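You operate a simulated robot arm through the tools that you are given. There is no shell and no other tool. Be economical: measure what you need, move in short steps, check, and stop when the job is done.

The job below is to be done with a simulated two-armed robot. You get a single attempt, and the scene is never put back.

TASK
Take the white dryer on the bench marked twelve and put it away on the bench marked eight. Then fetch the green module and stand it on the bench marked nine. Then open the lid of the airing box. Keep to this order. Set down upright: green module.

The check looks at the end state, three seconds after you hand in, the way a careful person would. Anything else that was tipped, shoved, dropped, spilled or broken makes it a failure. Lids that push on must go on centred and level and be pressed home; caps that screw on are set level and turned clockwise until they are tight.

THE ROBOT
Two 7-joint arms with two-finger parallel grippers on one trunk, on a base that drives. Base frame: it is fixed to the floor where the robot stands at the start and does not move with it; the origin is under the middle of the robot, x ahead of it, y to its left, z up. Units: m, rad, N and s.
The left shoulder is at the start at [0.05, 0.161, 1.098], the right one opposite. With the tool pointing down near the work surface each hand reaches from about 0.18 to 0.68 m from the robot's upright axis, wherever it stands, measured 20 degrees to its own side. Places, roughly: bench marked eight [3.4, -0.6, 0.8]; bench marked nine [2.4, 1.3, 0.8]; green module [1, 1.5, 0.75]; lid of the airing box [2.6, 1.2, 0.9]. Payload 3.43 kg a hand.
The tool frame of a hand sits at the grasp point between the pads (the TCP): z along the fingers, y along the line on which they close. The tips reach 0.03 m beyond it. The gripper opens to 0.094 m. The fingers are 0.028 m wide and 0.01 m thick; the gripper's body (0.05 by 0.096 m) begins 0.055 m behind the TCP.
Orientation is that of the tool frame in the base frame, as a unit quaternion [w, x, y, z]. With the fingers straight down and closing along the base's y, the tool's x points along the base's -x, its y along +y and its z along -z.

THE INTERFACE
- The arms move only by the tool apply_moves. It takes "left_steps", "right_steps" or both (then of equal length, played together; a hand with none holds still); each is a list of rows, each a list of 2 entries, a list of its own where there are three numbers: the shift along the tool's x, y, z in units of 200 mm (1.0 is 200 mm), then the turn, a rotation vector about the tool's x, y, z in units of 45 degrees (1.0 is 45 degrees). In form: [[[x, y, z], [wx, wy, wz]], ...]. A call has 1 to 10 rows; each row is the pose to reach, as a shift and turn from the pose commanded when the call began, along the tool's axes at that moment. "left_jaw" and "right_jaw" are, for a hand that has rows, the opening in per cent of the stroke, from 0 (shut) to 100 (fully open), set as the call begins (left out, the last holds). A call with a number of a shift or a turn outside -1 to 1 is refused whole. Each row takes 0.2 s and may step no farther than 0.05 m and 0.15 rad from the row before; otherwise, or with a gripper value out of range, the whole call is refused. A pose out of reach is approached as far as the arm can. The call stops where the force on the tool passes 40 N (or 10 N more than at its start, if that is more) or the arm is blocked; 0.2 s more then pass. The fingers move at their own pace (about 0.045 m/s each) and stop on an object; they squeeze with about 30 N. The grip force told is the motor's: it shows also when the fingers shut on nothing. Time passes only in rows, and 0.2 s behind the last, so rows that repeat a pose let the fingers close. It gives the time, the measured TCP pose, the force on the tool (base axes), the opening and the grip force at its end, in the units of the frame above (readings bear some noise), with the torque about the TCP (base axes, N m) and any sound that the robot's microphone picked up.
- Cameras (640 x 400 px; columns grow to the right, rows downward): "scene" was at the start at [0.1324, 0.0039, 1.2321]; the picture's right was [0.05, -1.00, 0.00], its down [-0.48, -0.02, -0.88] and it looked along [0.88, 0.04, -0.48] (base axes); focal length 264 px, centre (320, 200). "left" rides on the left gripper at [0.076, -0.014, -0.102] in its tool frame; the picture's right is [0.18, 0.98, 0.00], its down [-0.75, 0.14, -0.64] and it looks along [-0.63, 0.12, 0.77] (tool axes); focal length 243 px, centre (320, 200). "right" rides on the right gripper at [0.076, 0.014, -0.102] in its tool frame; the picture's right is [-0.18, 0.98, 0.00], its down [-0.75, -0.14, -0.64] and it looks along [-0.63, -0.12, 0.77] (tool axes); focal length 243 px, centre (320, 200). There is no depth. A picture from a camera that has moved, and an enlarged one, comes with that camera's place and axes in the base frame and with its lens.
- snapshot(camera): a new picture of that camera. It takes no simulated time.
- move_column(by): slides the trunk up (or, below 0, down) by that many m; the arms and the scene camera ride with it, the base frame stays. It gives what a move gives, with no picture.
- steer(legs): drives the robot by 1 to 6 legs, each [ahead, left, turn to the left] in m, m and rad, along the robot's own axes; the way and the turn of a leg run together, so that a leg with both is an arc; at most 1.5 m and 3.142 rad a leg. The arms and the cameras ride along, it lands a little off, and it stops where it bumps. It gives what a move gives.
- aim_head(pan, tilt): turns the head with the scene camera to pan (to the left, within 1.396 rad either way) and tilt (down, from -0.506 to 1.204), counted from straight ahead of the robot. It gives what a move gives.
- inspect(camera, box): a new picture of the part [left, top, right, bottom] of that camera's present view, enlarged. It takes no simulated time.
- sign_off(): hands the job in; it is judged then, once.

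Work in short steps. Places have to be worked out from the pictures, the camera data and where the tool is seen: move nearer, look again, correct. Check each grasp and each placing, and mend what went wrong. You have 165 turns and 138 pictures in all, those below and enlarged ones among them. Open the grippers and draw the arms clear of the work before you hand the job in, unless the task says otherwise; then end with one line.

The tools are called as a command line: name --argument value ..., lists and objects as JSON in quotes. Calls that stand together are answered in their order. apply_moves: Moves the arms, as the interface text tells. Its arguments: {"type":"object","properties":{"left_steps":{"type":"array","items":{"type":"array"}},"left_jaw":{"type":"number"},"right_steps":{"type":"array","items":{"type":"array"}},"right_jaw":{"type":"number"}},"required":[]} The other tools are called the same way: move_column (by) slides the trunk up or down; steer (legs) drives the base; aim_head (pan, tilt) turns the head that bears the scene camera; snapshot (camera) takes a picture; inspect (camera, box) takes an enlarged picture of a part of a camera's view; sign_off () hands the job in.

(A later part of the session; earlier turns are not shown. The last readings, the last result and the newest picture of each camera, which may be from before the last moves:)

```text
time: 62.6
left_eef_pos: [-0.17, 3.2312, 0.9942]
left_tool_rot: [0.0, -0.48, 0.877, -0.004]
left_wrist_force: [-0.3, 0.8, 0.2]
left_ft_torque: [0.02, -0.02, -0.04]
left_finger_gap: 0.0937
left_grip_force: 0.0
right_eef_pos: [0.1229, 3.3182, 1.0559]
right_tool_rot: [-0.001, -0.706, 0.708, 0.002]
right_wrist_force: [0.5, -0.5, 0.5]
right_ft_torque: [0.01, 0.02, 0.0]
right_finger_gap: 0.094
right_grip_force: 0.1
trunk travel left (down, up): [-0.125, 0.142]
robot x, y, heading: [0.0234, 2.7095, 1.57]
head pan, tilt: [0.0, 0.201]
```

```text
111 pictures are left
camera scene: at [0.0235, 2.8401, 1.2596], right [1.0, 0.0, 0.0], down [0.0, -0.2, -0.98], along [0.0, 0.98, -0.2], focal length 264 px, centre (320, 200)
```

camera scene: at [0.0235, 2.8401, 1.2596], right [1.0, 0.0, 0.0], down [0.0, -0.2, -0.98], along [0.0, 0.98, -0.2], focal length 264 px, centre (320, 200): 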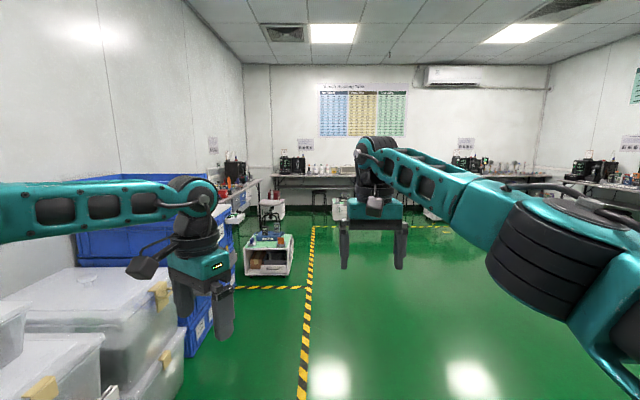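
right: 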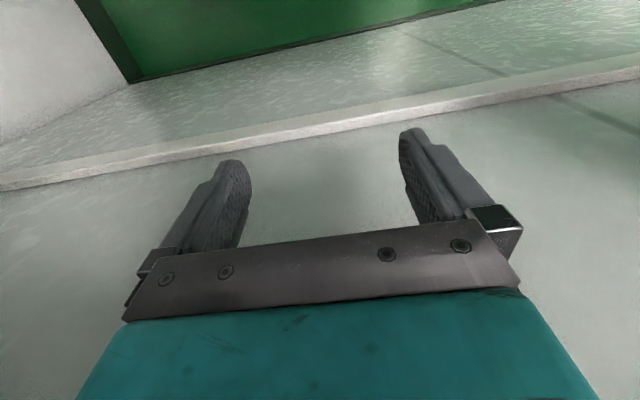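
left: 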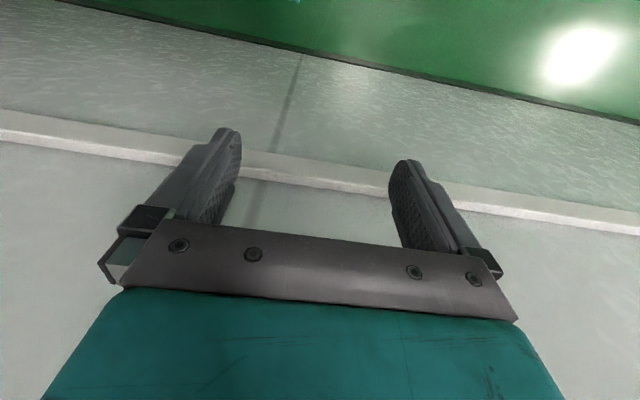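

The lab opens to the right. I move up a bit and turn to face +x.

steer --legs '[[0.3, 0, 0], [0, 0, -1.57]]'

snapshot --camera "scene"

aim_head --pan -0.9 --tilt 0.3

snapshot --camera "scene"

```text
time: 68.5
left_eef_pos: [0.5487, 3.192, 0.9941]
left_tool_rot: [-0.003, 0.286, 0.958, -0.002]
left_wrist_force: [-0.4, 0.4, 0.7]
left_ft_torque: [-0.02, 0.01, 0.0]
left_finger_gap: 0.0941
left_grip_force: 0.0
right_eef_pos: [0.6325, 2.8987, 1.0557]
right_tool_rot: [0.0, 0.007, 1.0, 0.002]
right_wrist_force: [0.3, -0.1, 0.3]
right_ft_torque: [-0.01, 0.0, 0.02]
right_finger_gap: 0.0938
right_grip_force: 0.0
trunk travel left (down, up): [-0.125, 0.142]
robot x, y, heading: [0.0192, 3.0084, -0.009]
head pan, tilt: [0.0, 0.201]
```

```text
110 pictures are left
camera scene: at [0.1567, 3.0038, 1.2596], right [-0.01, -1.0, 0.0], down [-0.2, 0.0, -0.98], along [0.98, -0.01, -0.2], focal length 264 px, centre (320, 200)
```

scene: 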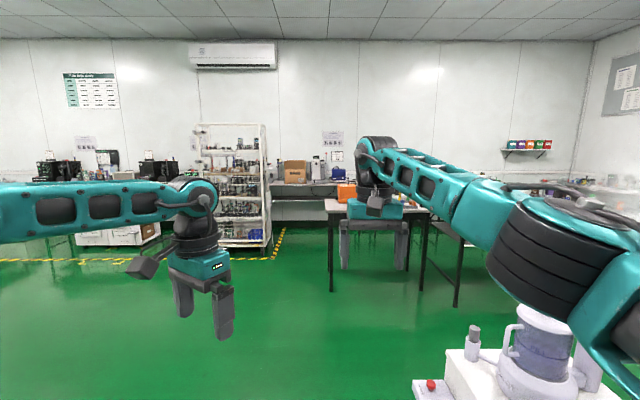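

```text
time: 69.7
left_eef_pos: [0.5495, 3.1925, 0.9938]
left_tool_rot: [-0.004, 0.286, 0.958, -0.003]
left_wrist_force: [0.2, 0.9, 0.2]
left_ft_torque: [0.01, 0.02, 0.02]
left_finger_gap: 0.0936
left_grip_force: 0.0
right_eef_pos: [0.6306, 2.8992, 1.0554]
right_tool_rot: [0.001, 0.007, 1.0, 0.001]
right_wrist_force: [-1.3, -1.1, 0.9]
right_ft_torque: [-0.01, -0.02, -0.02]
right_finger_gap: 0.0938
right_grip_force: 0.0
trunk travel left (down, up): [-0.125, 0.142]
robot x, y, heading: [0.0206, 3.0061, -0.02]
head pan, tilt: [-0.901, 0.3]
```

```text
109 pictures are left
camera scene: at [0.1207, 2.9312, 1.2503], right [-0.79, -0.61, 0.0], down [-0.18, 0.23, -0.96], along [0.58, -0.76, -0.3], focal length 264 px, centre (320, 200)
```

scene: 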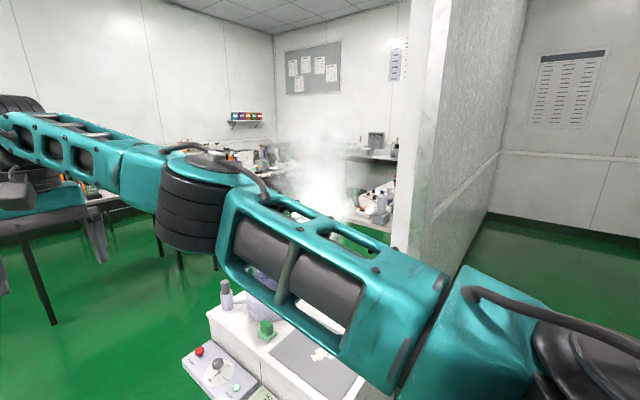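

I drive into the open floor at x≈1.2 and turn to face −y to view the southern part of the lab.

steer --legs '[[1.1, 0.2, 0], [0, 0, -1.2]]'

aim_head --pan 0 --tilt 0.3

apply_moves --right_steps '[[[0.24, 0.1, 0], [0, 0, 0]], [[0.48, 0.1, 0], [0, 0, 0]], [[0.72, 0.1, 0], [0, 0, 0]], [[0.96, 0.1, 0], [0, 0, 0]], [[1, 0.1, 0], [0, 0, 0]]]' --left_steps '[[[0.24, 0, 0], [0, 0, -0.18]], [[0.45, 0, 0], [0, 0, -0.36]], [[0.6, 0, 0], [0, 0, -0.54]], [[0.7, 0, 0], [0, 0, -0.72]], [[0.8, 0, 0], [0, 0, -0.72]]]'

snapshot --camera "scene"

```text
time: 78.5
left_eef_pos: [1.5233, 2.7865, 0.9939]
left_tool_rot: [-0.004, 0.77, 0.637, 0.0]
left_wrist_force: [0.0, -0.1, 0.5]
left_ft_torque: [0.01, 0.02, 0.0]
left_finger_gap: 0.094
left_grip_force: 0.1
right_eef_pos: [1.2845, 2.5981, 1.0571]
right_tool_rot: [0.001, 0.563, 0.827, 0.001]
right_wrist_force: [-0.2, 0.1, -0.3]
right_ft_torque: [0.0, 0.0, 0.0]
right_finger_gap: 0.094
right_grip_force: 0.1
trunk travel left (down, up): [-0.125, 0.142]
robot x, y, heading: [1.1514, 3.204, -1.19]
head pan, tilt: [-0.901, 0.3]
```

```text
time: 79.7
left_eef_pos: [1.5226, 2.7881, 0.9948]
left_tool_rot: [-0.005, 0.77, 0.637, -0.001]
left_wrist_force: [0.2, -0.8, 0.4]
left_ft_torque: [0.0, 0.02, 0.03]
left_finger_gap: 0.0939
left_grip_force: 0.0
right_eef_pos: [1.2841, 2.5997, 1.0572]
right_tool_rot: [0.002, 0.562, 0.827, 0.002]
right_wrist_force: [0.2, 0.6, 0.0]
right_ft_torque: [0.02, 0.01, -0.01]
right_finger_gap: 0.0937
right_grip_force: 0.1
trunk travel left (down, up): [-0.125, 0.142]
robot x, y, heading: [1.1515, 3.2013, -1.186]
head pan, tilt: [0.0, 0.3]
```

```text
refused: row 1 steps farther than a row can; nothing moved
```

```text
108 pictures are left
camera scene: at [1.2009, 3.0786, 1.2503], right [-0.93, -0.37, 0.0], down [-0.11, 0.27, -0.96], along [0.35, -0.89, -0.3], focal length 264 px, centre (320, 200)
```

scene: 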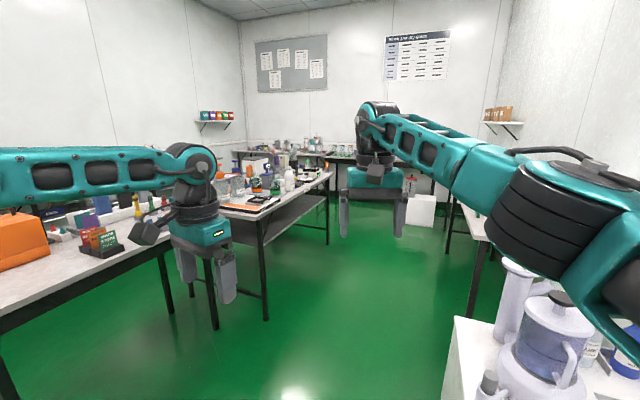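

I see benches on the left (x≥2), a far end wall, and benches right. I retract both hands a bit for a clearer view and then look around.

apply_moves --right_steps '[[[0.2, 0, 0], [0, 0, 0]], [[0.4, 0, 0], [0, 0, 0]], [[0.6, 0, 0], [0, 0, 0]], [[0.8, 0, 0], [0, 0, 0]], [[1, 0, 0], [0, 0, 0]]]' --left_steps '[[[0.16, 0.1, 0], [0, 0, -0.18]], [[0.32, 0.2, 0], [0, 0, -0.36]], [[0.48, 0.3, 0], [0, 0, -0.54]], [[0.64, 0.4, 0], [0, 0, -0.72]], [[0.7, 0.4, 0], [0, 0, -0.72]]]'

snapshot --camera "scene"

inspect --camera "scene" --box '[200, 100, 460, 260]'

aim_head --pan 0.8 --tilt 0.2

snapshot --camera "scene"

aim_head --pan -0.7 --tilt 0.4

snapshot --camera "scene"

```text
time: 80.9
left_eef_pos: [1.6272, 2.9106, 0.996]
left_tool_rot: [-0.004, 0.561, 0.828, 0.0]
left_wrist_force: [0.4, 0.4, 0.1]
left_ft_torque: [-0.01, 0.02, 0.0]
left_finger_gap: 0.0944
left_grip_force: 0.2
right_eef_pos: [1.2072, 2.785, 1.0569]
right_tool_rot: [0.002, 0.562, 0.827, 0.001]
right_wrist_force: [0.1, 1.1, 0.3]
right_ft_torque: [-0.02, 0.01, -0.01]
right_finger_gap: 0.094
right_grip_force: 0.0
trunk travel left (down, up): [-0.125, 0.142]
robot x, y, heading: [1.1526, 3.2016, -1.192]
head pan, tilt: [0.0, 0.3]
```

```text
107 pictures are left
camera scene: at [1.2008, 3.079, 1.2504], right [-0.93, -0.37, 0.0], down [-0.11, 0.27, -0.96], along [0.35, -0.89, -0.3], focal length 264 px, centre (320, 200)
```

scene: 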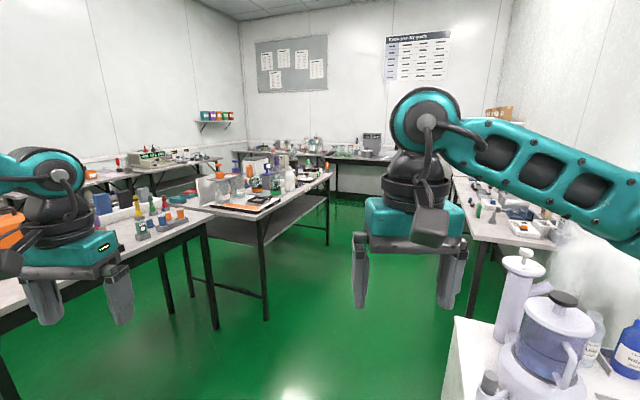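

```text
2.46 times, centred on (330, 180) of scene
camera zoom: at [1.2008, 3.079, 1.2504], right [-0.93, -0.37, 0.0], down [-0.11, 0.27, -0.96], along [0.35, -0.89, -0.3], focal length 650 px, centre (295, 249)
```

zoom: 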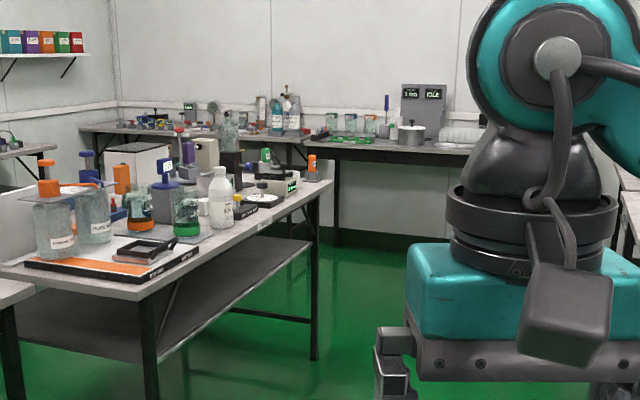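

```text
time: 82.0
left_eef_pos: [1.6274, 2.9098, 0.9953]
left_tool_rot: [-0.005, 0.562, 0.827, 0.002]
left_wrist_force: [-0.5, -0.7, 0.3]
left_ft_torque: [-0.02, -0.01, 0.01]
left_finger_gap: 0.094
left_grip_force: 0.1
right_eef_pos: [1.2087, 2.7852, 1.0567]
right_tool_rot: [0.001, 0.562, 0.827, 0.0]
right_wrist_force: [0.5, 0.0, 0.0]
right_ft_torque: [-0.01, 0.0, 0.0]
right_finger_gap: 0.0943
right_grip_force: 0.0
trunk travel left (down, up): [-0.125, 0.142]
robot x, y, heading: [1.1488, 3.2054, -1.192]
head pan, tilt: [0.799, 0.201]
```

```text
105 pictures are left
camera scene: at [1.2524, 3.1298, 1.2596], right [-0.38, -0.92, 0.0], down [-0.18, 0.08, -0.98], along [0.91, -0.37, -0.2], focal length 264 px, centre (320, 200)
```

scene: 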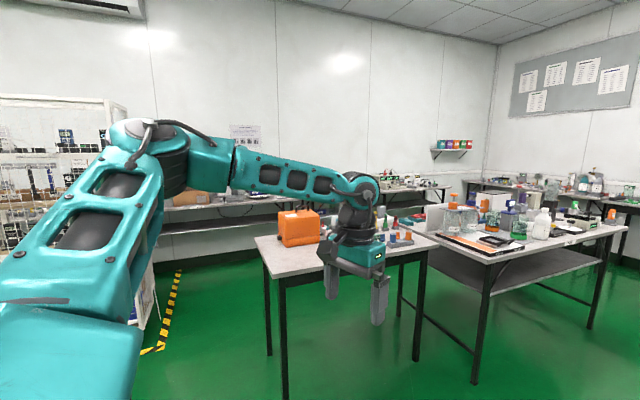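

```text
time: 83.6
left_eef_pos: [1.628, 2.9104, 0.9975]
left_tool_rot: [-0.005, 0.562, 0.827, 0.001]
left_wrist_force: [0.0, -0.2, -0.1]
left_ft_torque: [0.0, 0.0, -0.03]
left_finger_gap: 0.0939
left_grip_force: 0.0
right_eef_pos: [1.2087, 2.7848, 1.0568]
right_tool_rot: [0.002, 0.562, 0.827, 0.001]
right_wrist_force: [-0.5, 0.5, -0.6]
right_ft_torque: [0.01, 0.03, 0.01]
right_finger_gap: 0.094
right_grip_force: 0.0
trunk travel left (down, up): [-0.125, 0.142]
robot x, y, heading: [1.151, 3.2061, -1.192]
head pan, tilt: [-0.7, 0.4]
```

```text
104 pictures are left
camera scene: at [1.1372, 3.0774, 1.241], right [-0.95, 0.31, 0.0], down [0.12, 0.37, -0.92], along [-0.29, -0.87, -0.39], focal length 264 px, centre (320, 200)
```

scene: 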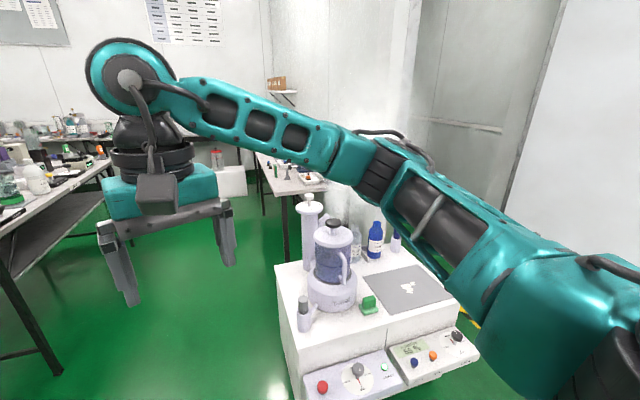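

Layout: aisle between the west bench/cabinet (x≤1.03) and island (x≥2.0). I go to about (1.5, 2.2) facing −y to read bench marks.

steer --legs '[[0, 0, -0.375], [0, 0.36, 0], [0.85, 0, 0]]'

aim_head --pan 0 --tilt 0.25

snapshot --camera "scene"

aim_head --pan -0.75 --tilt 0.4

snapshot --camera "scene"

aim_head --pan 0.75 --tilt 0.35

snapshot --camera "scene"

```text
time: 91.2
left_eef_pos: [1.8666, 1.9146, 0.9957]
left_tool_rot: [-0.005, 0.7, 0.714, 0.001]
left_wrist_force: [0.1, 0.0, -0.2]
left_ft_torque: [0.0, 0.0, 0.0]
left_finger_gap: 0.0939
left_grip_force: 0.1
right_eef_pos: [1.4311, 1.9423, 1.0564]
right_tool_rot: [0.002, 0.7, 0.714, 0.001]
right_wrist_force: [0.4, -1.0, -0.3]
right_ft_torque: [0.02, 0.0, -0.03]
right_finger_gap: 0.094
right_grip_force: 0.1
trunk travel left (down, up): [-0.125, 0.142]
robot x, y, heading: [1.5249, 2.3526, -1.546]
head pan, tilt: [-0.7, 0.4]
```

```text
time: 92.3
left_eef_pos: [1.8657, 1.9125, 0.9966]
left_tool_rot: [-0.005, 0.7, 0.715, 0.002]
left_wrist_force: [-0.1, -1.2, 0.3]
left_ft_torque: [0.0, 0.01, -0.05]
left_finger_gap: 0.0941
left_grip_force: 0.0
right_eef_pos: [1.4301, 1.9426, 1.0564]
right_tool_rot: [0.002, 0.7, 0.714, 0.0]
right_wrist_force: [-0.3, -0.3, 0.1]
right_ft_torque: [-0.01, 0.02, 0.0]
right_finger_gap: 0.0939
right_grip_force: 0.2
trunk travel left (down, up): [-0.125, 0.142]
robot x, y, heading: [1.5241, 2.3534, -1.551]
head pan, tilt: [0.0, 0.25]
```

```text
103 pictures are left
camera scene: at [1.526, 2.221, 1.255], right [-1.0, -0.02, 0.0], down [-0.01, 0.25, -0.97], along [0.02, -0.97, -0.25], focal length 264 px, centre (320, 200)
```

scene: 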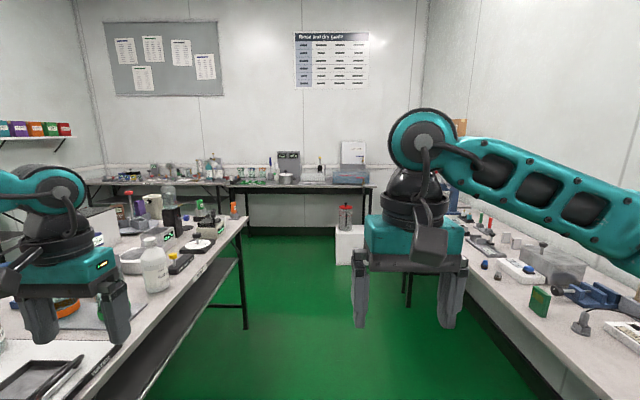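

```text
time: 93.4
left_eef_pos: [1.8674, 1.9132, 0.9963]
left_tool_rot: [-0.004, 0.7, 0.714, 0.002]
left_wrist_force: [-0.3, -0.1, 0.3]
left_ft_torque: [0.03, 0.0, 0.03]
left_finger_gap: 0.0938
left_grip_force: 0.0
right_eef_pos: [1.4304, 1.9429, 1.0564]
right_tool_rot: [0.002, 0.699, 0.715, 0.001]
right_wrist_force: [0.3, 0.1, 0.4]
right_ft_torque: [-0.03, 0.04, 0.02]
right_finger_gap: 0.0938
right_grip_force: 0.1
trunk travel left (down, up): [-0.125, 0.142]
robot x, y, heading: [1.5223, 2.3545, -1.548]
head pan, tilt: [-0.75, 0.4]
```

```text
102 pictures are left
camera scene: at [1.4624, 2.2451, 1.241], right [-0.75, 0.66, 0.0], down [0.26, 0.29, -0.92], along [-0.61, -0.69, -0.39], focal length 264 px, centre (320, 200)
```

scene: 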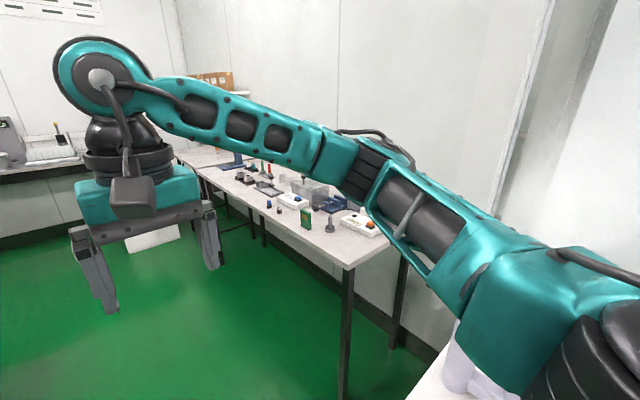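

```text
time: 95.0
left_eef_pos: [1.8664, 1.9129, 0.9961]
left_tool_rot: [-0.004, 0.7, 0.714, 0.002]
left_wrist_force: [0.4, -0.3, 0.0]
left_ft_torque: [0.0, 0.0, 0.01]
left_finger_gap: 0.0941
left_grip_force: 0.1
right_eef_pos: [1.4299, 1.9427, 1.0554]
right_tool_rot: [0.001, 0.7, 0.715, 0.001]
right_wrist_force: [-0.8, 0.6, -0.5]
right_ft_torque: [0.01, -0.02, 0.02]
right_finger_gap: 0.0935
right_grip_force: 0.1
trunk travel left (down, up): [-0.125, 0.142]
robot x, y, heading: [1.5201, 2.3561, -1.545]
head pan, tilt: [0.75, 0.351]
```

```text
101 pictures are left
camera scene: at [1.5889, 2.2477, 1.2456], right [-0.72, -0.7, 0.0], down [-0.24, 0.25, -0.94], along [0.66, -0.67, -0.34], focal length 264 px, centre (320, 200)
```

scene: 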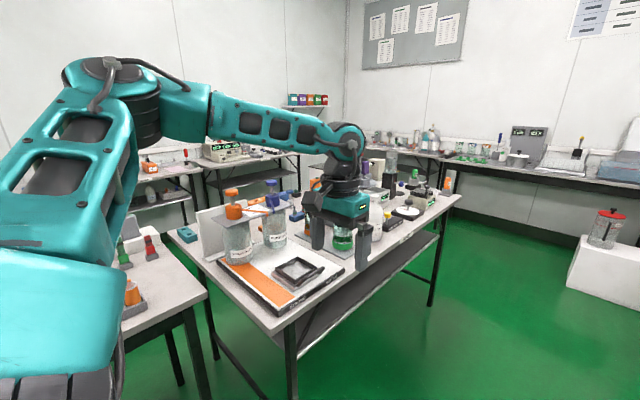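

The green module shows on the west bench. I zoom in to find bench marks and the dryer.

inspect --camera "scene" --box '[160, 100, 480, 300]'

inspect --camera "scene" --box '[400, 100, 640, 250]'

```text
2.00 times, centred on (320, 200) of scene
camera zoom: at [1.5889, 2.2477, 1.2456], right [-0.72, -0.7, 0.0], down [-0.24, 0.25, -0.94], along [0.66, -0.67, -0.34], focal length 529 px, centre (320, 200)
```

zoom: 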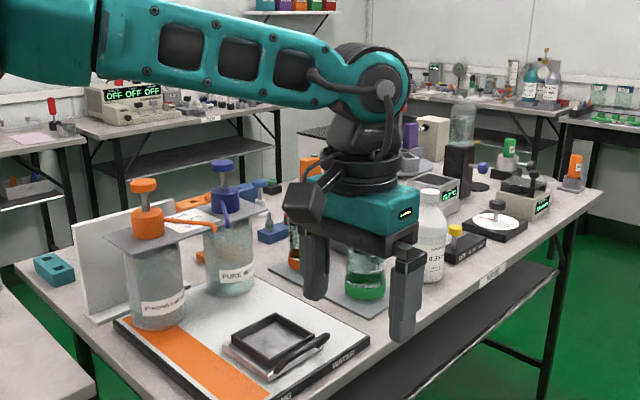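

```text
2.67 times, centred on (520, 175) of scene
camera zoom: at [1.5889, 2.2477, 1.2456], right [-0.72, -0.7, 0.0], down [-0.24, 0.25, -0.94], along [0.66, -0.67, -0.34], focal length 705 px, centre (-213, 267)
```

zoom: 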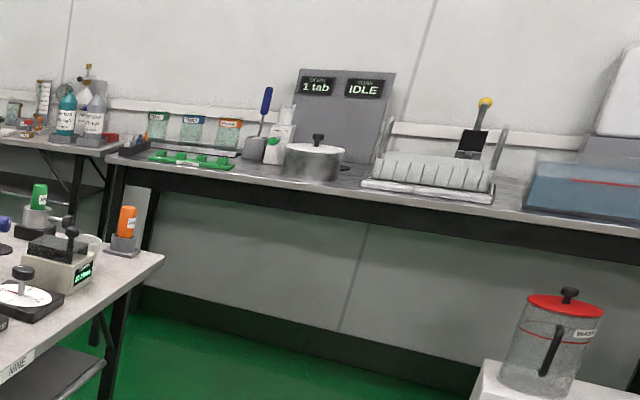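

The island is labelled NINE on its edge. I look for the other labels along the west and south benches.

aim_head --pan -0.5 --tilt 0.3

inspect --camera "scene" --box '[200, 120, 520, 320]'

aim_head --pan 0.1 --tilt 0.2

inspect --camera "scene" --box '[100, 120, 400, 300]'

```text
time: 96.4
left_eef_pos: [1.8654, 1.9125, 0.9965]
left_tool_rot: [-0.004, 0.699, 0.715, 0.001]
left_wrist_force: [0.4, 0.1, -0.2]
left_ft_torque: [0.02, -0.01, 0.0]
left_finger_gap: 0.0937
left_grip_force: 0.0
right_eef_pos: [1.4314, 1.9417, 1.0562]
right_tool_rot: [0.003, 0.7, 0.714, 0.001]
right_wrist_force: [0.1, -0.5, -1.1]
right_ft_torque: [-0.03, -0.03, -0.02]
right_finger_gap: 0.0939
right_grip_force: 0.1
trunk travel left (down, up): [-0.125, 0.142]
robot x, y, heading: [1.5225, 2.3535, -1.546]
head pan, tilt: [-0.499, 0.3]
```

```text
2.00 times, centred on (360, 220) of scene
camera zoom: at [1.4812, 2.2314, 1.2503], right [-0.89, 0.46, 0.0], down [0.14, 0.26, -0.96], along [-0.44, -0.85, -0.3], focal length 529 px, centre (240, 160)
```

zoom: 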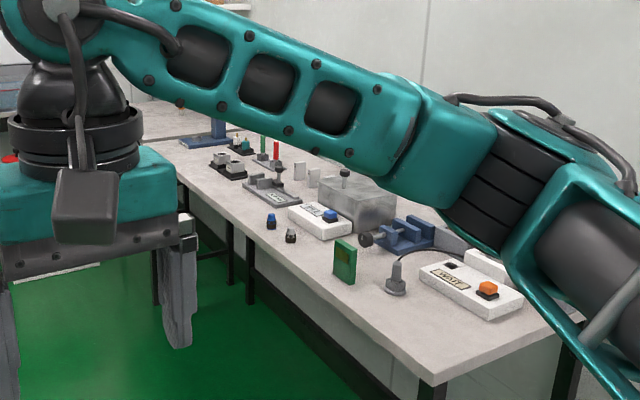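

```text
time: 97.4
left_eef_pos: [1.8658, 1.9142, 0.9968]
left_tool_rot: [-0.004, 0.699, 0.715, 0.002]
left_wrist_force: [0.1, 0.2, -0.3]
left_ft_torque: [0.0, 0.0, 0.0]
left_finger_gap: 0.0942
left_grip_force: 0.0
right_eef_pos: [1.4311, 1.943, 1.0556]
right_tool_rot: [0.002, 0.7, 0.714, 0.0]
right_wrist_force: [0.1, -0.3, 0.1]
right_ft_torque: [0.0, 0.01, -0.01]
right_finger_gap: 0.0939
right_grip_force: 0.0
trunk travel left (down, up): [-0.125, 0.142]
robot x, y, heading: [1.5199, 2.3524, -1.544]
head pan, tilt: [0.099, 0.201]
```

```text
2.13 times, centred on (250, 210) of scene
camera zoom: at [1.5352, 2.2219, 1.2596], right [-0.99, -0.12, 0.0], down [-0.02, 0.2, -0.98], along [0.12, -0.97, -0.2], focal length 564 px, centre (469, 179)
```

zoom: 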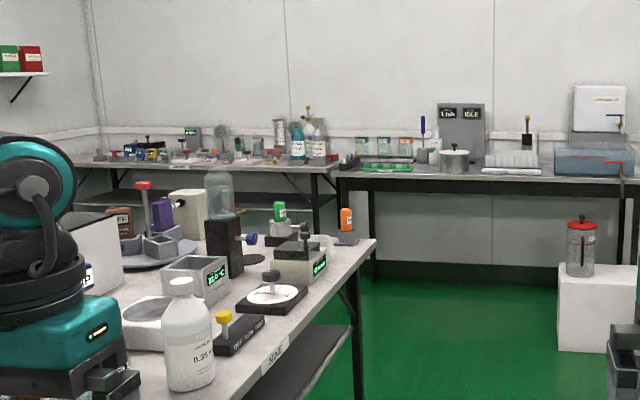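

Driving down the aisle to about y≈0.8 to see the southern and eastern benches.

steer --legs '[[1.3, 0, -0.02], [0.25, 0, 0]]'

aim_head --pan 0.9 --tilt 0.2

snapshot --camera "scene"

aim_head --pan 0.1 --tilt 0.3

snapshot --camera "scene"

aim_head --pan -0.8 --tilt 0.4

snapshot --camera "scene"

```text
time: 105.3
left_eef_pos: [1.859, 0.3654, 0.9963]
left_tool_rot: [-0.004, 0.71, 0.704, 0.001]
left_wrist_force: [-0.3, -0.3, 0.3]
left_ft_torque: [0.01, 0.02, -0.01]
left_finger_gap: 0.0939
left_grip_force: 0.1
right_eef_pos: [1.4241, 0.4081, 1.055]
right_tool_rot: [0.002, 0.71, 0.704, 0.001]
right_wrist_force: [0.3, -0.6, -0.4]
right_ft_torque: [0.01, 0.0, 0.02]
right_finger_gap: 0.094
right_grip_force: 0.0
trunk travel left (down, up): [-0.125, 0.142]
robot x, y, heading: [1.5297, 0.8197, -1.574]
head pan, tilt: [0.099, 0.201]
```

```text
time: 106.4
left_eef_pos: [1.8607, 0.3659, 0.9972]
left_tool_rot: [-0.004, 0.711, 0.704, 0.002]
left_wrist_force: [0.5, 0.0, -0.1]
left_ft_torque: [0.0, 0.0, -0.04]
left_finger_gap: 0.0943
left_grip_force: 0.0
right_eef_pos: [1.4239, 0.4081, 1.0554]
right_tool_rot: [0.002, 0.71, 0.704, 0.0]
right_wrist_force: [0.0, 0.2, 0.5]
right_ft_torque: [-0.01, 0.05, 0.03]
right_finger_gap: 0.0942
right_grip_force: 0.1
trunk travel left (down, up): [-0.125, 0.142]
robot x, y, heading: [1.5255, 0.819, -1.578]
head pan, tilt: [0.901, 0.201]
```

```text
96 pictures are left
camera scene: at [1.6016, 0.7185, 1.2596], right [-0.63, -0.78, 0.0], down [-0.16, 0.12, -0.98], along [0.76, -0.61, -0.2], focal length 264 px, centre (320, 200)
```

scene: 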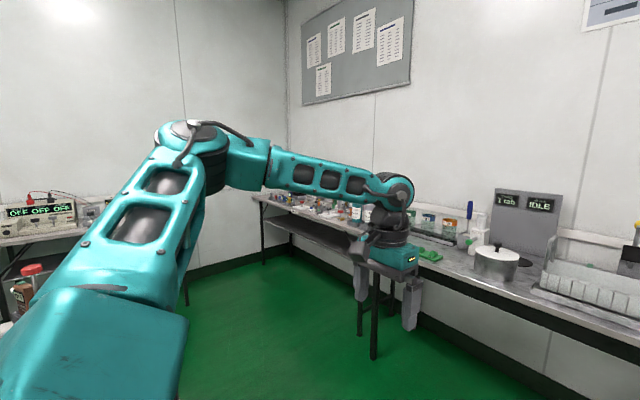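

```text
time: 107.6
left_eef_pos: [1.8593, 0.3657, 0.9959]
left_tool_rot: [-0.004, 0.71, 0.704, 0.002]
left_wrist_force: [-0.1, -0.3, 0.0]
left_ft_torque: [0.01, -0.03, -0.01]
left_finger_gap: 0.0942
left_grip_force: 0.2
right_eef_pos: [1.4235, 0.4085, 1.0564]
right_tool_rot: [0.001, 0.71, 0.704, 0.001]
right_wrist_force: [0.1, 0.3, -0.2]
right_ft_torque: [0.01, -0.01, -0.02]
right_finger_gap: 0.0941
right_grip_force: 0.1
trunk travel left (down, up): [-0.125, 0.142]
robot x, y, heading: [1.528, 0.8174, -1.572]
head pan, tilt: [0.099, 0.3]
```

```text
95 pictures are left
camera scene: at [1.5378, 0.6839, 1.2503], right [-1.0, -0.09, 0.0], down [-0.03, 0.29, -0.96], along [0.09, -0.95, -0.3], focal length 264 px, centre (320, 200)
```

scene: 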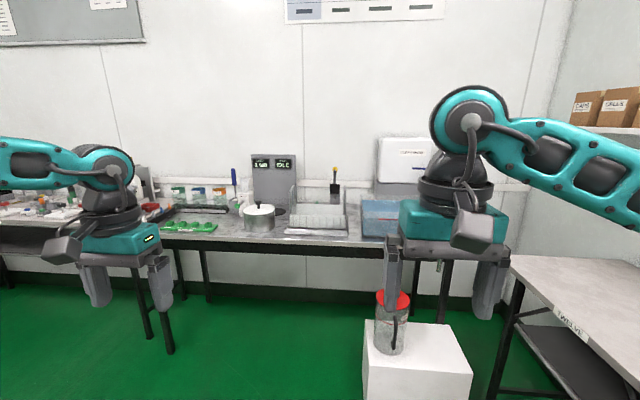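

```text
time: 108.8
left_eef_pos: [1.8599, 0.3657, 0.9962]
left_tool_rot: [-0.005, 0.71, 0.705, 0.002]
left_wrist_force: [-0.1, -0.2, 0.4]
left_ft_torque: [0.0, -0.01, -0.03]
left_finger_gap: 0.0939
left_grip_force: 0.1
right_eef_pos: [1.4256, 0.409, 1.0554]
right_tool_rot: [0.002, 0.71, 0.704, 0.0]
right_wrist_force: [0.9, -0.2, 0.9]
right_ft_torque: [-0.01, -0.04, -0.01]
right_finger_gap: 0.0939
right_grip_force: 0.0
trunk travel left (down, up): [-0.125, 0.142]
robot x, y, heading: [1.5256, 0.8158, -1.575]
head pan, tilt: [-0.799, 0.4]
```

```text
94 pictures are left
camera scene: at [1.4623, 0.7126, 1.241], right [-0.69, 0.72, 0.0], down [0.28, 0.27, -0.92], along [-0.66, -0.64, -0.39], focal length 264 px, centre (320, 200)
```

scene: 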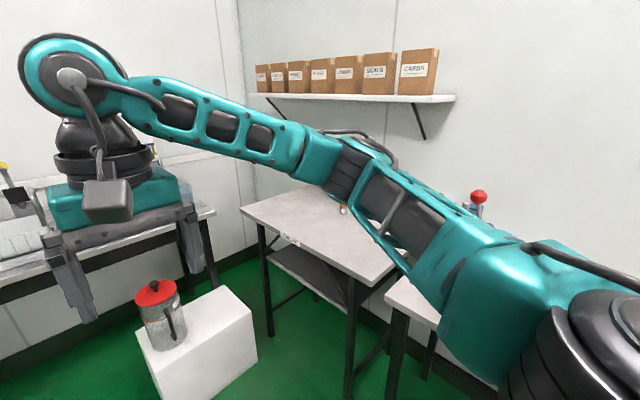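

Bench TWELVE is the SW one (x≤0.96, y≈−0.3…0.4). I turn toward it for a view.

steer --legs '[[0, 0, -0.85]]'

aim_head --pan 0.25 --tilt 0.5

snapshot --camera "scene"

snapshot --camera "right"

```text
time: 111.3
left_eef_pos: [1.4193, 0.2671, 0.9949]
left_tool_rot: [-0.003, 0.933, 0.359, 0.003]
left_wrist_force: [-1.1, -0.3, -0.1]
left_ft_torque: [-0.02, 0.03, 0.0]
left_finger_gap: 0.094
left_grip_force: 0.1
right_eef_pos: [1.1558, 0.6168, 1.0579]
right_tool_rot: [0.002, 0.933, 0.36, 0.0]
right_wrist_force: [-0.2, 0.1, 0.3]
right_ft_torque: [-0.01, 0.01, 0.02]
right_finger_gap: 0.0941
right_grip_force: 0.1
trunk travel left (down, up): [-0.125, 0.142]
robot x, y, heading: [1.5249, 0.8173, -2.404]
head pan, tilt: [-0.799, 0.4]
```

```text
time: 112.6
left_eef_pos: [1.4192, 0.2677, 0.9955]
left_tool_rot: [-0.003, 0.933, 0.359, 0.003]
left_wrist_force: [0.2, -0.2, -0.6]
left_ft_torque: [-0.04, 0.02, 0.0]
left_finger_gap: 0.0938
left_grip_force: 0.1
right_eef_pos: [1.1558, 0.6173, 1.0556]
right_tool_rot: [0.002, 0.933, 0.359, -0.001]
right_wrist_force: [-0.6, 0.8, 0.5]
right_ft_torque: [0.02, -0.02, 0.01]
right_finger_gap: 0.0938
right_grip_force: 0.0
trunk travel left (down, up): [-0.125, 0.142]
robot x, y, heading: [1.5235, 0.8196, -2.404]
head pan, tilt: [0.25, 0.499]
```

```text
93 pictures are left
camera scene: at [1.4493, 0.7141, 1.2319], right [-0.83, 0.55, 0.0], down [0.26, 0.4, -0.88], along [-0.49, -0.73, -0.48], focal length 264 px, centre (320, 200)
```

scene: 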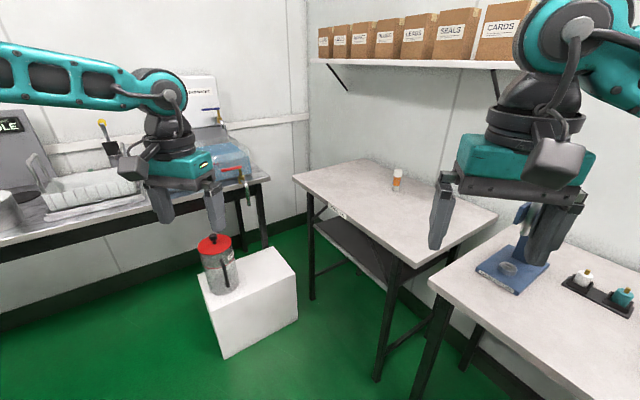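

```text
92 pictures are left
camera right: at [1.2225, 0.6566, 1.1586], right [0.52, -0.85, 0.0], down [-0.65, -0.4, 0.64], along [-0.55, -0.34, -0.77], focal length 243 px, centre (320, 200)
```

right: 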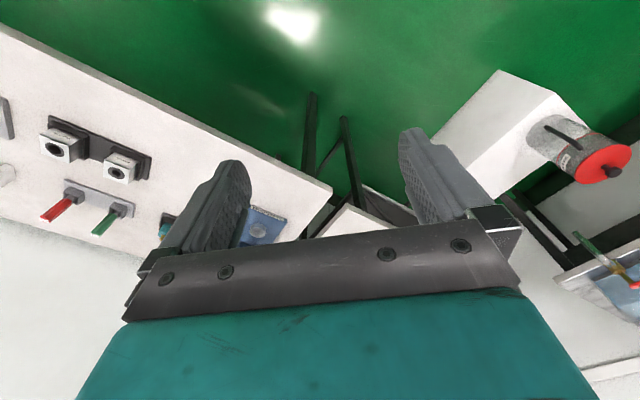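

The only item on bench twelve is a small white canister. I zoom to check it.

inspect --camera "scene" --box '[340, 130, 460, 210]'

```text
5.00 times, centred on (400, 170) of scene
camera zoom: at [1.4493, 0.7141, 1.2319], right [-0.83, 0.55, 0.0], down [0.26, 0.4, -0.88], along [-0.49, -0.73, -0.48], focal length 1321 px, centre (-80, 350)
```

zoom: 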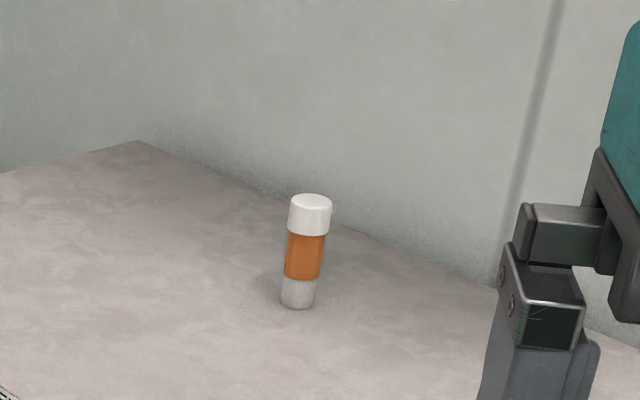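

It's a ~3 cm wide, ~10 cm tall vial at about [0.655, 0.08]. I face west, go to about (1.32, 0.25) and look from there.

steer --legs '[[0, 0, -0.737], [0, 0.55, 0], [0.18, 0, 0]]'

aim_head --pan 0.1 --tilt 0.7

snapshot --camera "scene"

snapshot --camera "left"

```text
time: 118.9
left_eef_pos: [0.8911, -0.0663, 0.9962]
left_tool_rot: [-0.001, 1.0, -0.004, 0.005]
left_wrist_force: [0.5, 0.0, 0.2]
left_ft_torque: [-0.01, -0.07, 0.01]
left_finger_gap: 0.0941
left_grip_force: 0.0
right_eef_pos: [0.9334, 0.3692, 1.0556]
right_tool_rot: [0.002, 1.0, -0.003, -0.001]
right_wrist_force: [0.9, -0.2, 0.0]
right_ft_torque: [0.01, -0.02, 0.0]
right_finger_gap: 0.094
right_grip_force: 0.0
trunk travel left (down, up): [-0.125, 0.142]
robot x, y, heading: [1.3422, 0.269, 3.139]
head pan, tilt: [0.25, 0.499]
```

```text
time: 119.6
left_eef_pos: [0.8915, -0.0663, 0.9959]
left_tool_rot: [-0.002, 1.0, -0.004, 0.003]
left_wrist_force: [0.0, -0.7, 0.2]
left_ft_torque: [-0.03, -0.01, -0.01]
left_finger_gap: 0.094
left_grip_force: 0.0
right_eef_pos: [0.9326, 0.3689, 1.0552]
right_tool_rot: [0.002, 1.0, -0.003, -0.001]
right_wrist_force: [0.3, -1.0, 0.4]
right_ft_torque: [-0.03, -0.01, -0.02]
right_finger_gap: 0.094
right_grip_force: 0.0
trunk travel left (down, up): [-0.125, 0.142]
robot x, y, heading: [1.3458, 0.2654, 3.135]
head pan, tilt: [0.099, 0.7]
```

```text
90 pictures are left
camera scene: at [1.22, 0.2578, 1.2142], right [-0.09, 1.0, 0.0], down [0.64, 0.06, -0.77], along [-0.76, -0.07, -0.64], focal length 264 px, centre (320, 200)
```

scene: 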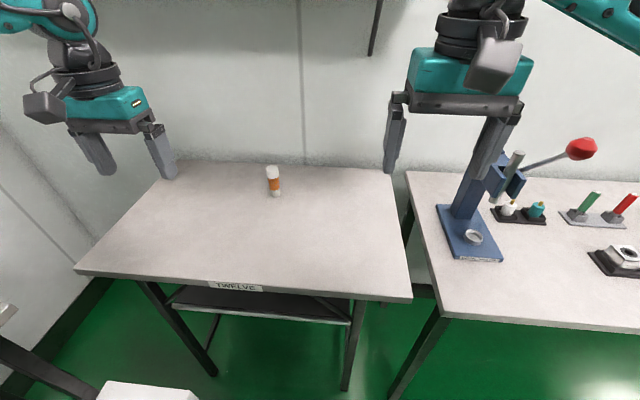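

```text
89 pictures are left
camera left: at [0.9674, -0.0533, 1.1005], right [0.18, -0.98, 0.0], down [-0.76, -0.14, 0.64], along [-0.63, -0.11, -0.77], focal length 243 px, centre (320, 200)
```

left: 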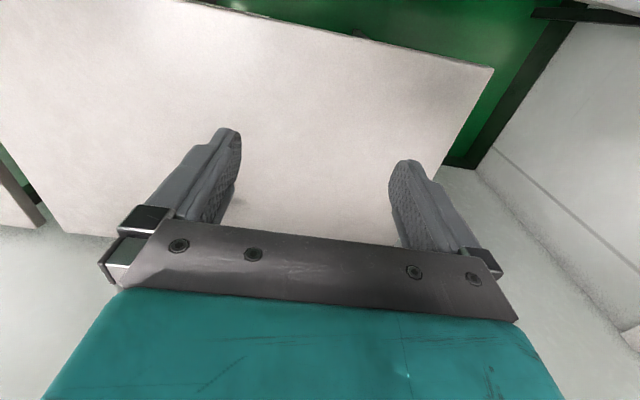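

Vial confirmed at about [0.65, 0.076]. I move up 7 cm and bring the left hand over it, high.

steer --legs '[[0.07, 0, 0]]'

apply_moves --left_steps '[[[-0.1, -0.18, 0], [0, 0, 0]], [[-0.2, -0.36, 0], [0, 0, 0]], [[-0.3, -0.54, 0], [0, 0, 0]], [[-0.45, -0.7, 0.1], [0, 0, 0]], [[-0.6, -0.7, 0.2], [0, 0, 0]], [[-0.7, -0.7, 0.2], [0, 0, 0]]]' --left_jaw 100

snapshot --camera "left"

snapshot --camera "scene"

```text
time: 120.6
left_eef_pos: [0.8201, -0.0665, 0.9957]
left_tool_rot: [-0.002, 1.0, -0.003, 0.005]
left_wrist_force: [-0.4, 0.2, 0.1]
left_ft_torque: [0.01, 0.0, 0.03]
left_finger_gap: 0.0939
left_grip_force: 0.0
right_eef_pos: [0.8617, 0.3704, 1.0567]
right_tool_rot: [0.001, 1.0, -0.003, 0.0]
right_wrist_force: [-0.7, -0.4, -0.2]
right_ft_torque: [0.03, -0.01, -0.03]
right_finger_gap: 0.094
right_grip_force: 0.0
trunk travel left (down, up): [-0.125, 0.142]
robot x, y, heading: [1.2712, 0.2679, 3.136]
head pan, tilt: [0.099, 0.7]
```

```text
time: 122.0
left_eef_pos: [0.7307, 0.0479, 0.9621]
left_tool_rot: [-0.002, 1.0, -0.003, 0.002]
left_wrist_force: [-0.6, 0.1, -0.3]
left_ft_torque: [0.01, 0.0, 0.01]
left_finger_gap: 0.094
left_grip_force: 0.0
left hand out of reach, approached as far as the arm can: row 4, 5, 6
right_eef_pos: [0.8631, 0.37, 1.0562]
right_tool_rot: [0.002, 1.0, -0.004, -0.002]
right_wrist_force: [-0.1, 0.9, -0.1]
right_ft_torque: [0.03, -0.01, 0.0]
right_finger_gap: 0.0937
right_grip_force: 0.0
trunk travel left (down, up): [-0.125, 0.142]
robot x, y, heading: [1.2711, 0.2672, 3.141]
head pan, tilt: [0.099, 0.7]
```

```text
88 pictures are left
camera left: at [0.8064, 0.0609, 1.0665], right [0.18, -0.98, 0.0], down [-0.76, -0.14, 0.64], along [-0.63, -0.11, -0.77], focal length 243 px, centre (320, 200)
```

left: 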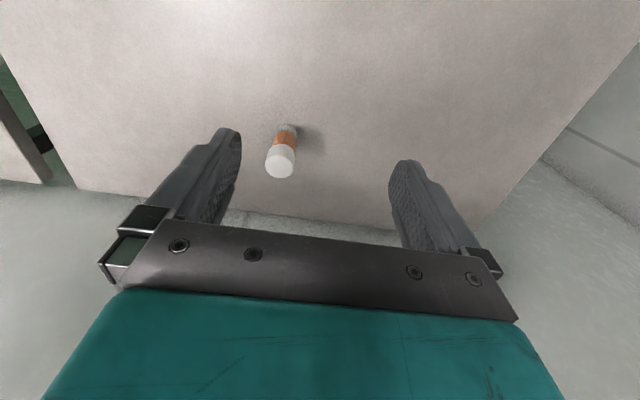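

```text
87 pictures are left
camera scene: at [1.1492, 0.2582, 1.2142], right [-0.09, 1.0, 0.0], down [0.64, 0.06, -0.77], along [-0.76, -0.07, -0.64], focal length 264 px, centre (320, 200)
```

scene: 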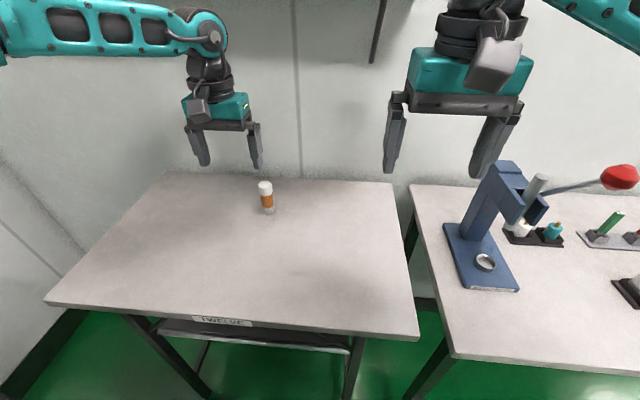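

Vial base reads [0.66, 0.08], top ≈0.83. The left hand stopped short at x 0.73; I lower to z≈0.885 (tips above the vial) and try forward again.

apply_moves --left_steps '[[[0, 0, 0.2], [0, 0, 0]], [[0, 0, 0.38], [0, 0, 0]], [[-0.15, -0.08, 0.38], [0, 0, 0]], [[-0.3, -0.16, 0.38], [0, 0, 0]], [[-0.3, -0.16, 0.38], [0, 0, 0]]]'

snapshot --camera "left"

```text
time: 123.2
left_eef_pos: [0.7403, 0.0409, 0.908]
left_tool_rot: [-0.002, 1.0, -0.004, 0.004]
left_wrist_force: [0.5, -1.0, -0.9]
left_ft_torque: [0.0, -0.04, 0.01]
left_finger_gap: 0.0939
left_grip_force: 0.0
left hand out of reach, approached as far as the arm can: row 1, 2, 3, 4, 5
right_eef_pos: [0.8633, 0.3688, 1.056]
right_tool_rot: [0.002, 1.0, -0.004, -0.001]
right_wrist_force: [-1.0, 0.2, -0.1]
right_ft_torque: [0.01, 0.0, 0.01]
right_finger_gap: 0.0941
right_grip_force: 0.0
trunk travel left (down, up): [-0.125, 0.142]
robot x, y, heading: [1.2744, 0.2704, 3.136]
head pan, tilt: [0.099, 0.7]
```

```text
86 pictures are left
camera left: at [0.8163, 0.0528, 1.0124], right [0.18, -0.98, 0.0], down [-0.76, -0.14, 0.64], along [-0.63, -0.11, -0.77], focal length 243 px, centre (320, 200)
```

left: 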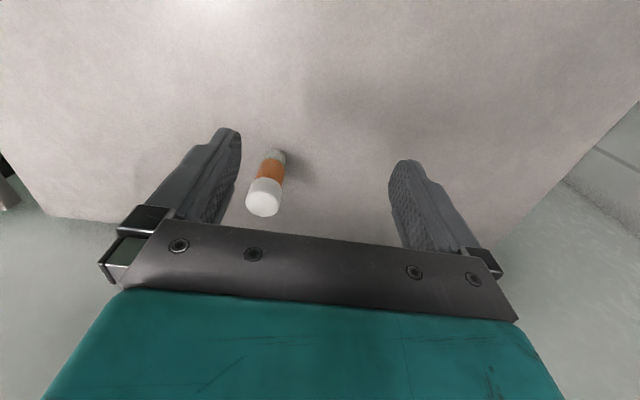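

The left arm is limited with the fingers straight down, so I pitch the hand forward ~43°, which brings the wrist back and gives reach for a slanted grasp.

apply_moves --left_steps '[[[0.1, 0, -0.1], [0, -0.16, 0]], [[0.2, 0, -0.15], [0, -0.32, 0]], [[0.2, -0.05, -0.15], [0, -0.48, 0]], [[0.2, -0.1, -0.15], [0, -0.64, 0]], [[0.2, -0.16, -0.15], [0, -0.8, 0]], [[0.2, -0.2, -0.15], [0, -0.95, 0]]]'

snapshot --camera "left"

```text
time: 124.6
left_eef_pos: [0.7814, 0.0773, 0.939]
left_tool_rot: [-0.003, 0.933, -0.004, -0.361]
left_wrist_force: [0.0, 0.5, 0.2]
left_ft_torque: [-0.02, -0.01, 0.04]
left_finger_gap: 0.0938
left_grip_force: 0.1
right_eef_pos: [0.8629, 0.3687, 1.0577]
right_tool_rot: [0.002, 1.0, -0.003, -0.001]
right_wrist_force: [-0.5, -1.0, 0.5]
right_ft_torque: [-0.01, 0.0, -0.01]
right_finger_gap: 0.0941
right_grip_force: 0.0
trunk travel left (down, up): [-0.125, 0.142]
robot x, y, heading: [1.2741, 0.2666, 3.138]
head pan, tilt: [0.099, 0.7]
```

```text
85 pictures are left
camera left: at [0.9073, 0.09, 0.9652], right [0.13, -0.98, -0.13], down [-0.13, -0.14, 0.98], along [-0.98, -0.11, -0.14], focal length 243 px, centre (320, 200)
```

left: 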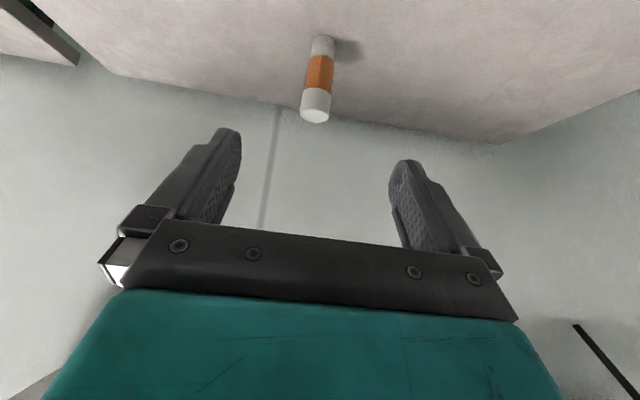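

Now reach is good, and the approach line is along the tool axis. I advance 0.19 m along it with open jaws.

apply_moves --left_steps '[[[0.01, -0.025, 0.19], [0, 0, 0]], [[0.02, -0.025, 0.38], [0, 0, 0]], [[0.03, -0.025, 0.57], [0, 0, 0]], [[0.04, -0.025, 0.76], [0, 0, 0]], [[0.04, -0.025, 0.93], [0, 0, 0]], [[0.04, -0.025, 0.93], [0, 0, 0]]]'

snapshot --camera "left"

inspect --camera "scene" --box '[180, 100, 340, 240]'

```text
time: 126.0
left_eef_pos: [0.6993, 0.0445, 0.8471]
left_tool_rot: [-0.004, 0.932, -0.003, -0.361]
left_wrist_force: [0.1, -0.6, 0.4]
left_ft_torque: [0.02, -0.03, 0.01]
left_finger_gap: 0.0939
left_grip_force: 0.0
left hand out of reach, approached as far as the arm can: row 3, 4, 5, 6
right_eef_pos: [0.8626, 0.3697, 1.056]
right_tool_rot: [0.003, 1.0, -0.003, -0.001]
right_wrist_force: [0.1, -0.3, 1.1]
right_ft_torque: [0.02, 0.01, 0.0]
right_finger_gap: 0.094
right_grip_force: 0.0
trunk travel left (down, up): [-0.125, 0.142]
robot x, y, heading: [1.2722, 0.2697, 3.136]
head pan, tilt: [0.099, 0.7]
```

```text
84 pictures are left
camera left: at [0.8249, 0.0585, 0.8725], right [0.13, -0.98, -0.13], down [-0.13, -0.14, 0.98], along [-0.98, -0.11, -0.14], focal length 243 px, centre (320, 200)
```

left: 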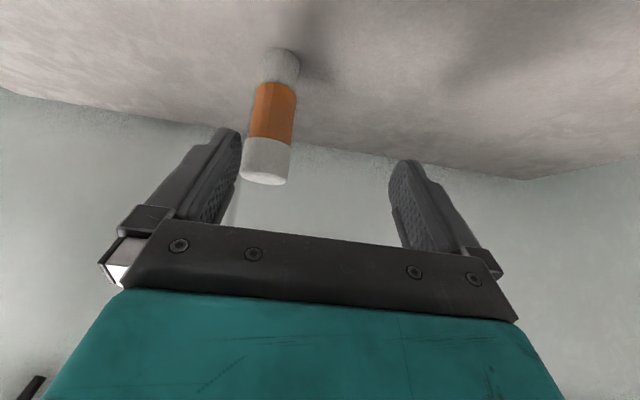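

```text
2.86 times, centred on (260, 170) of scene
camera zoom: at [1.1491, 0.2582, 1.2142], right [-0.09, 1.0, 0.0], down [0.64, 0.06, -0.76], along [-0.76, -0.07, -0.64], focal length 755 px, centre (491, 286)
```

zoom: 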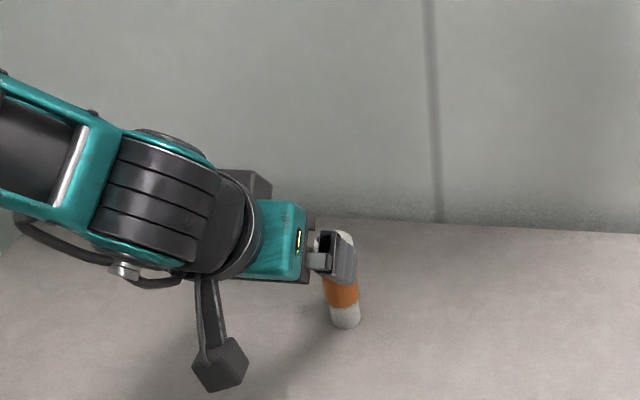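

The limit pushes the hand outward, so the vial should be farther to the robot's left. I back the hand off, shift the base right (north) 9 cm, and retry.

apply_moves --left_steps '[[[0, 0, -0.2], [0, 0, 0]], [[0, 0, -0.4], [0, 0, 0]], [[0, 0, -0.5], [0, 0, 0]]]'

steer --legs '[[0, -0.09, 0]]'

```text
time: 126.8
left_eef_pos: [0.7703, 0.046, 0.9205]
left_tool_rot: [-0.003, 0.933, -0.003, -0.361]
left_wrist_force: [0.4, -1.2, -0.7]
left_ft_torque: [-0.03, 0.0, 0.03]
left_finger_gap: 0.094
left_grip_force: 0.1
right_eef_pos: [0.8635, 0.3702, 1.0557]
right_tool_rot: [0.002, 1.0, -0.003, -0.002]
right_wrist_force: [0.5, -0.8, -0.5]
right_ft_torque: [-0.03, 0.0, -0.01]
right_finger_gap: 0.094
right_grip_force: 0.0
trunk travel left (down, up): [-0.125, 0.142]
robot x, y, heading: [1.2722, 0.2708, 3.138]
head pan, tilt: [0.099, 0.7]
```

```text
time: 127.9
left_eef_pos: [0.7699, 0.1345, 0.9187]
left_tool_rot: [-0.003, 0.933, -0.003, -0.361]
left_wrist_force: [0.1, -0.5, 0.6]
left_ft_torque: [-0.02, -0.01, -0.01]
left_finger_gap: 0.0941
left_grip_force: 0.0
right_eef_pos: [0.8633, 0.4585, 1.054]
right_tool_rot: [0.002, 1.0, -0.004, 0.0]
right_wrist_force: [-0.3, 0.5, 0.3]
right_ft_torque: [-0.04, 0.01, 0.04]
right_finger_gap: 0.0938
right_grip_force: 0.0
trunk travel left (down, up): [-0.125, 0.142]
robot x, y, heading: [1.2731, 0.3577, 3.138]
head pan, tilt: [0.099, 0.7]
```

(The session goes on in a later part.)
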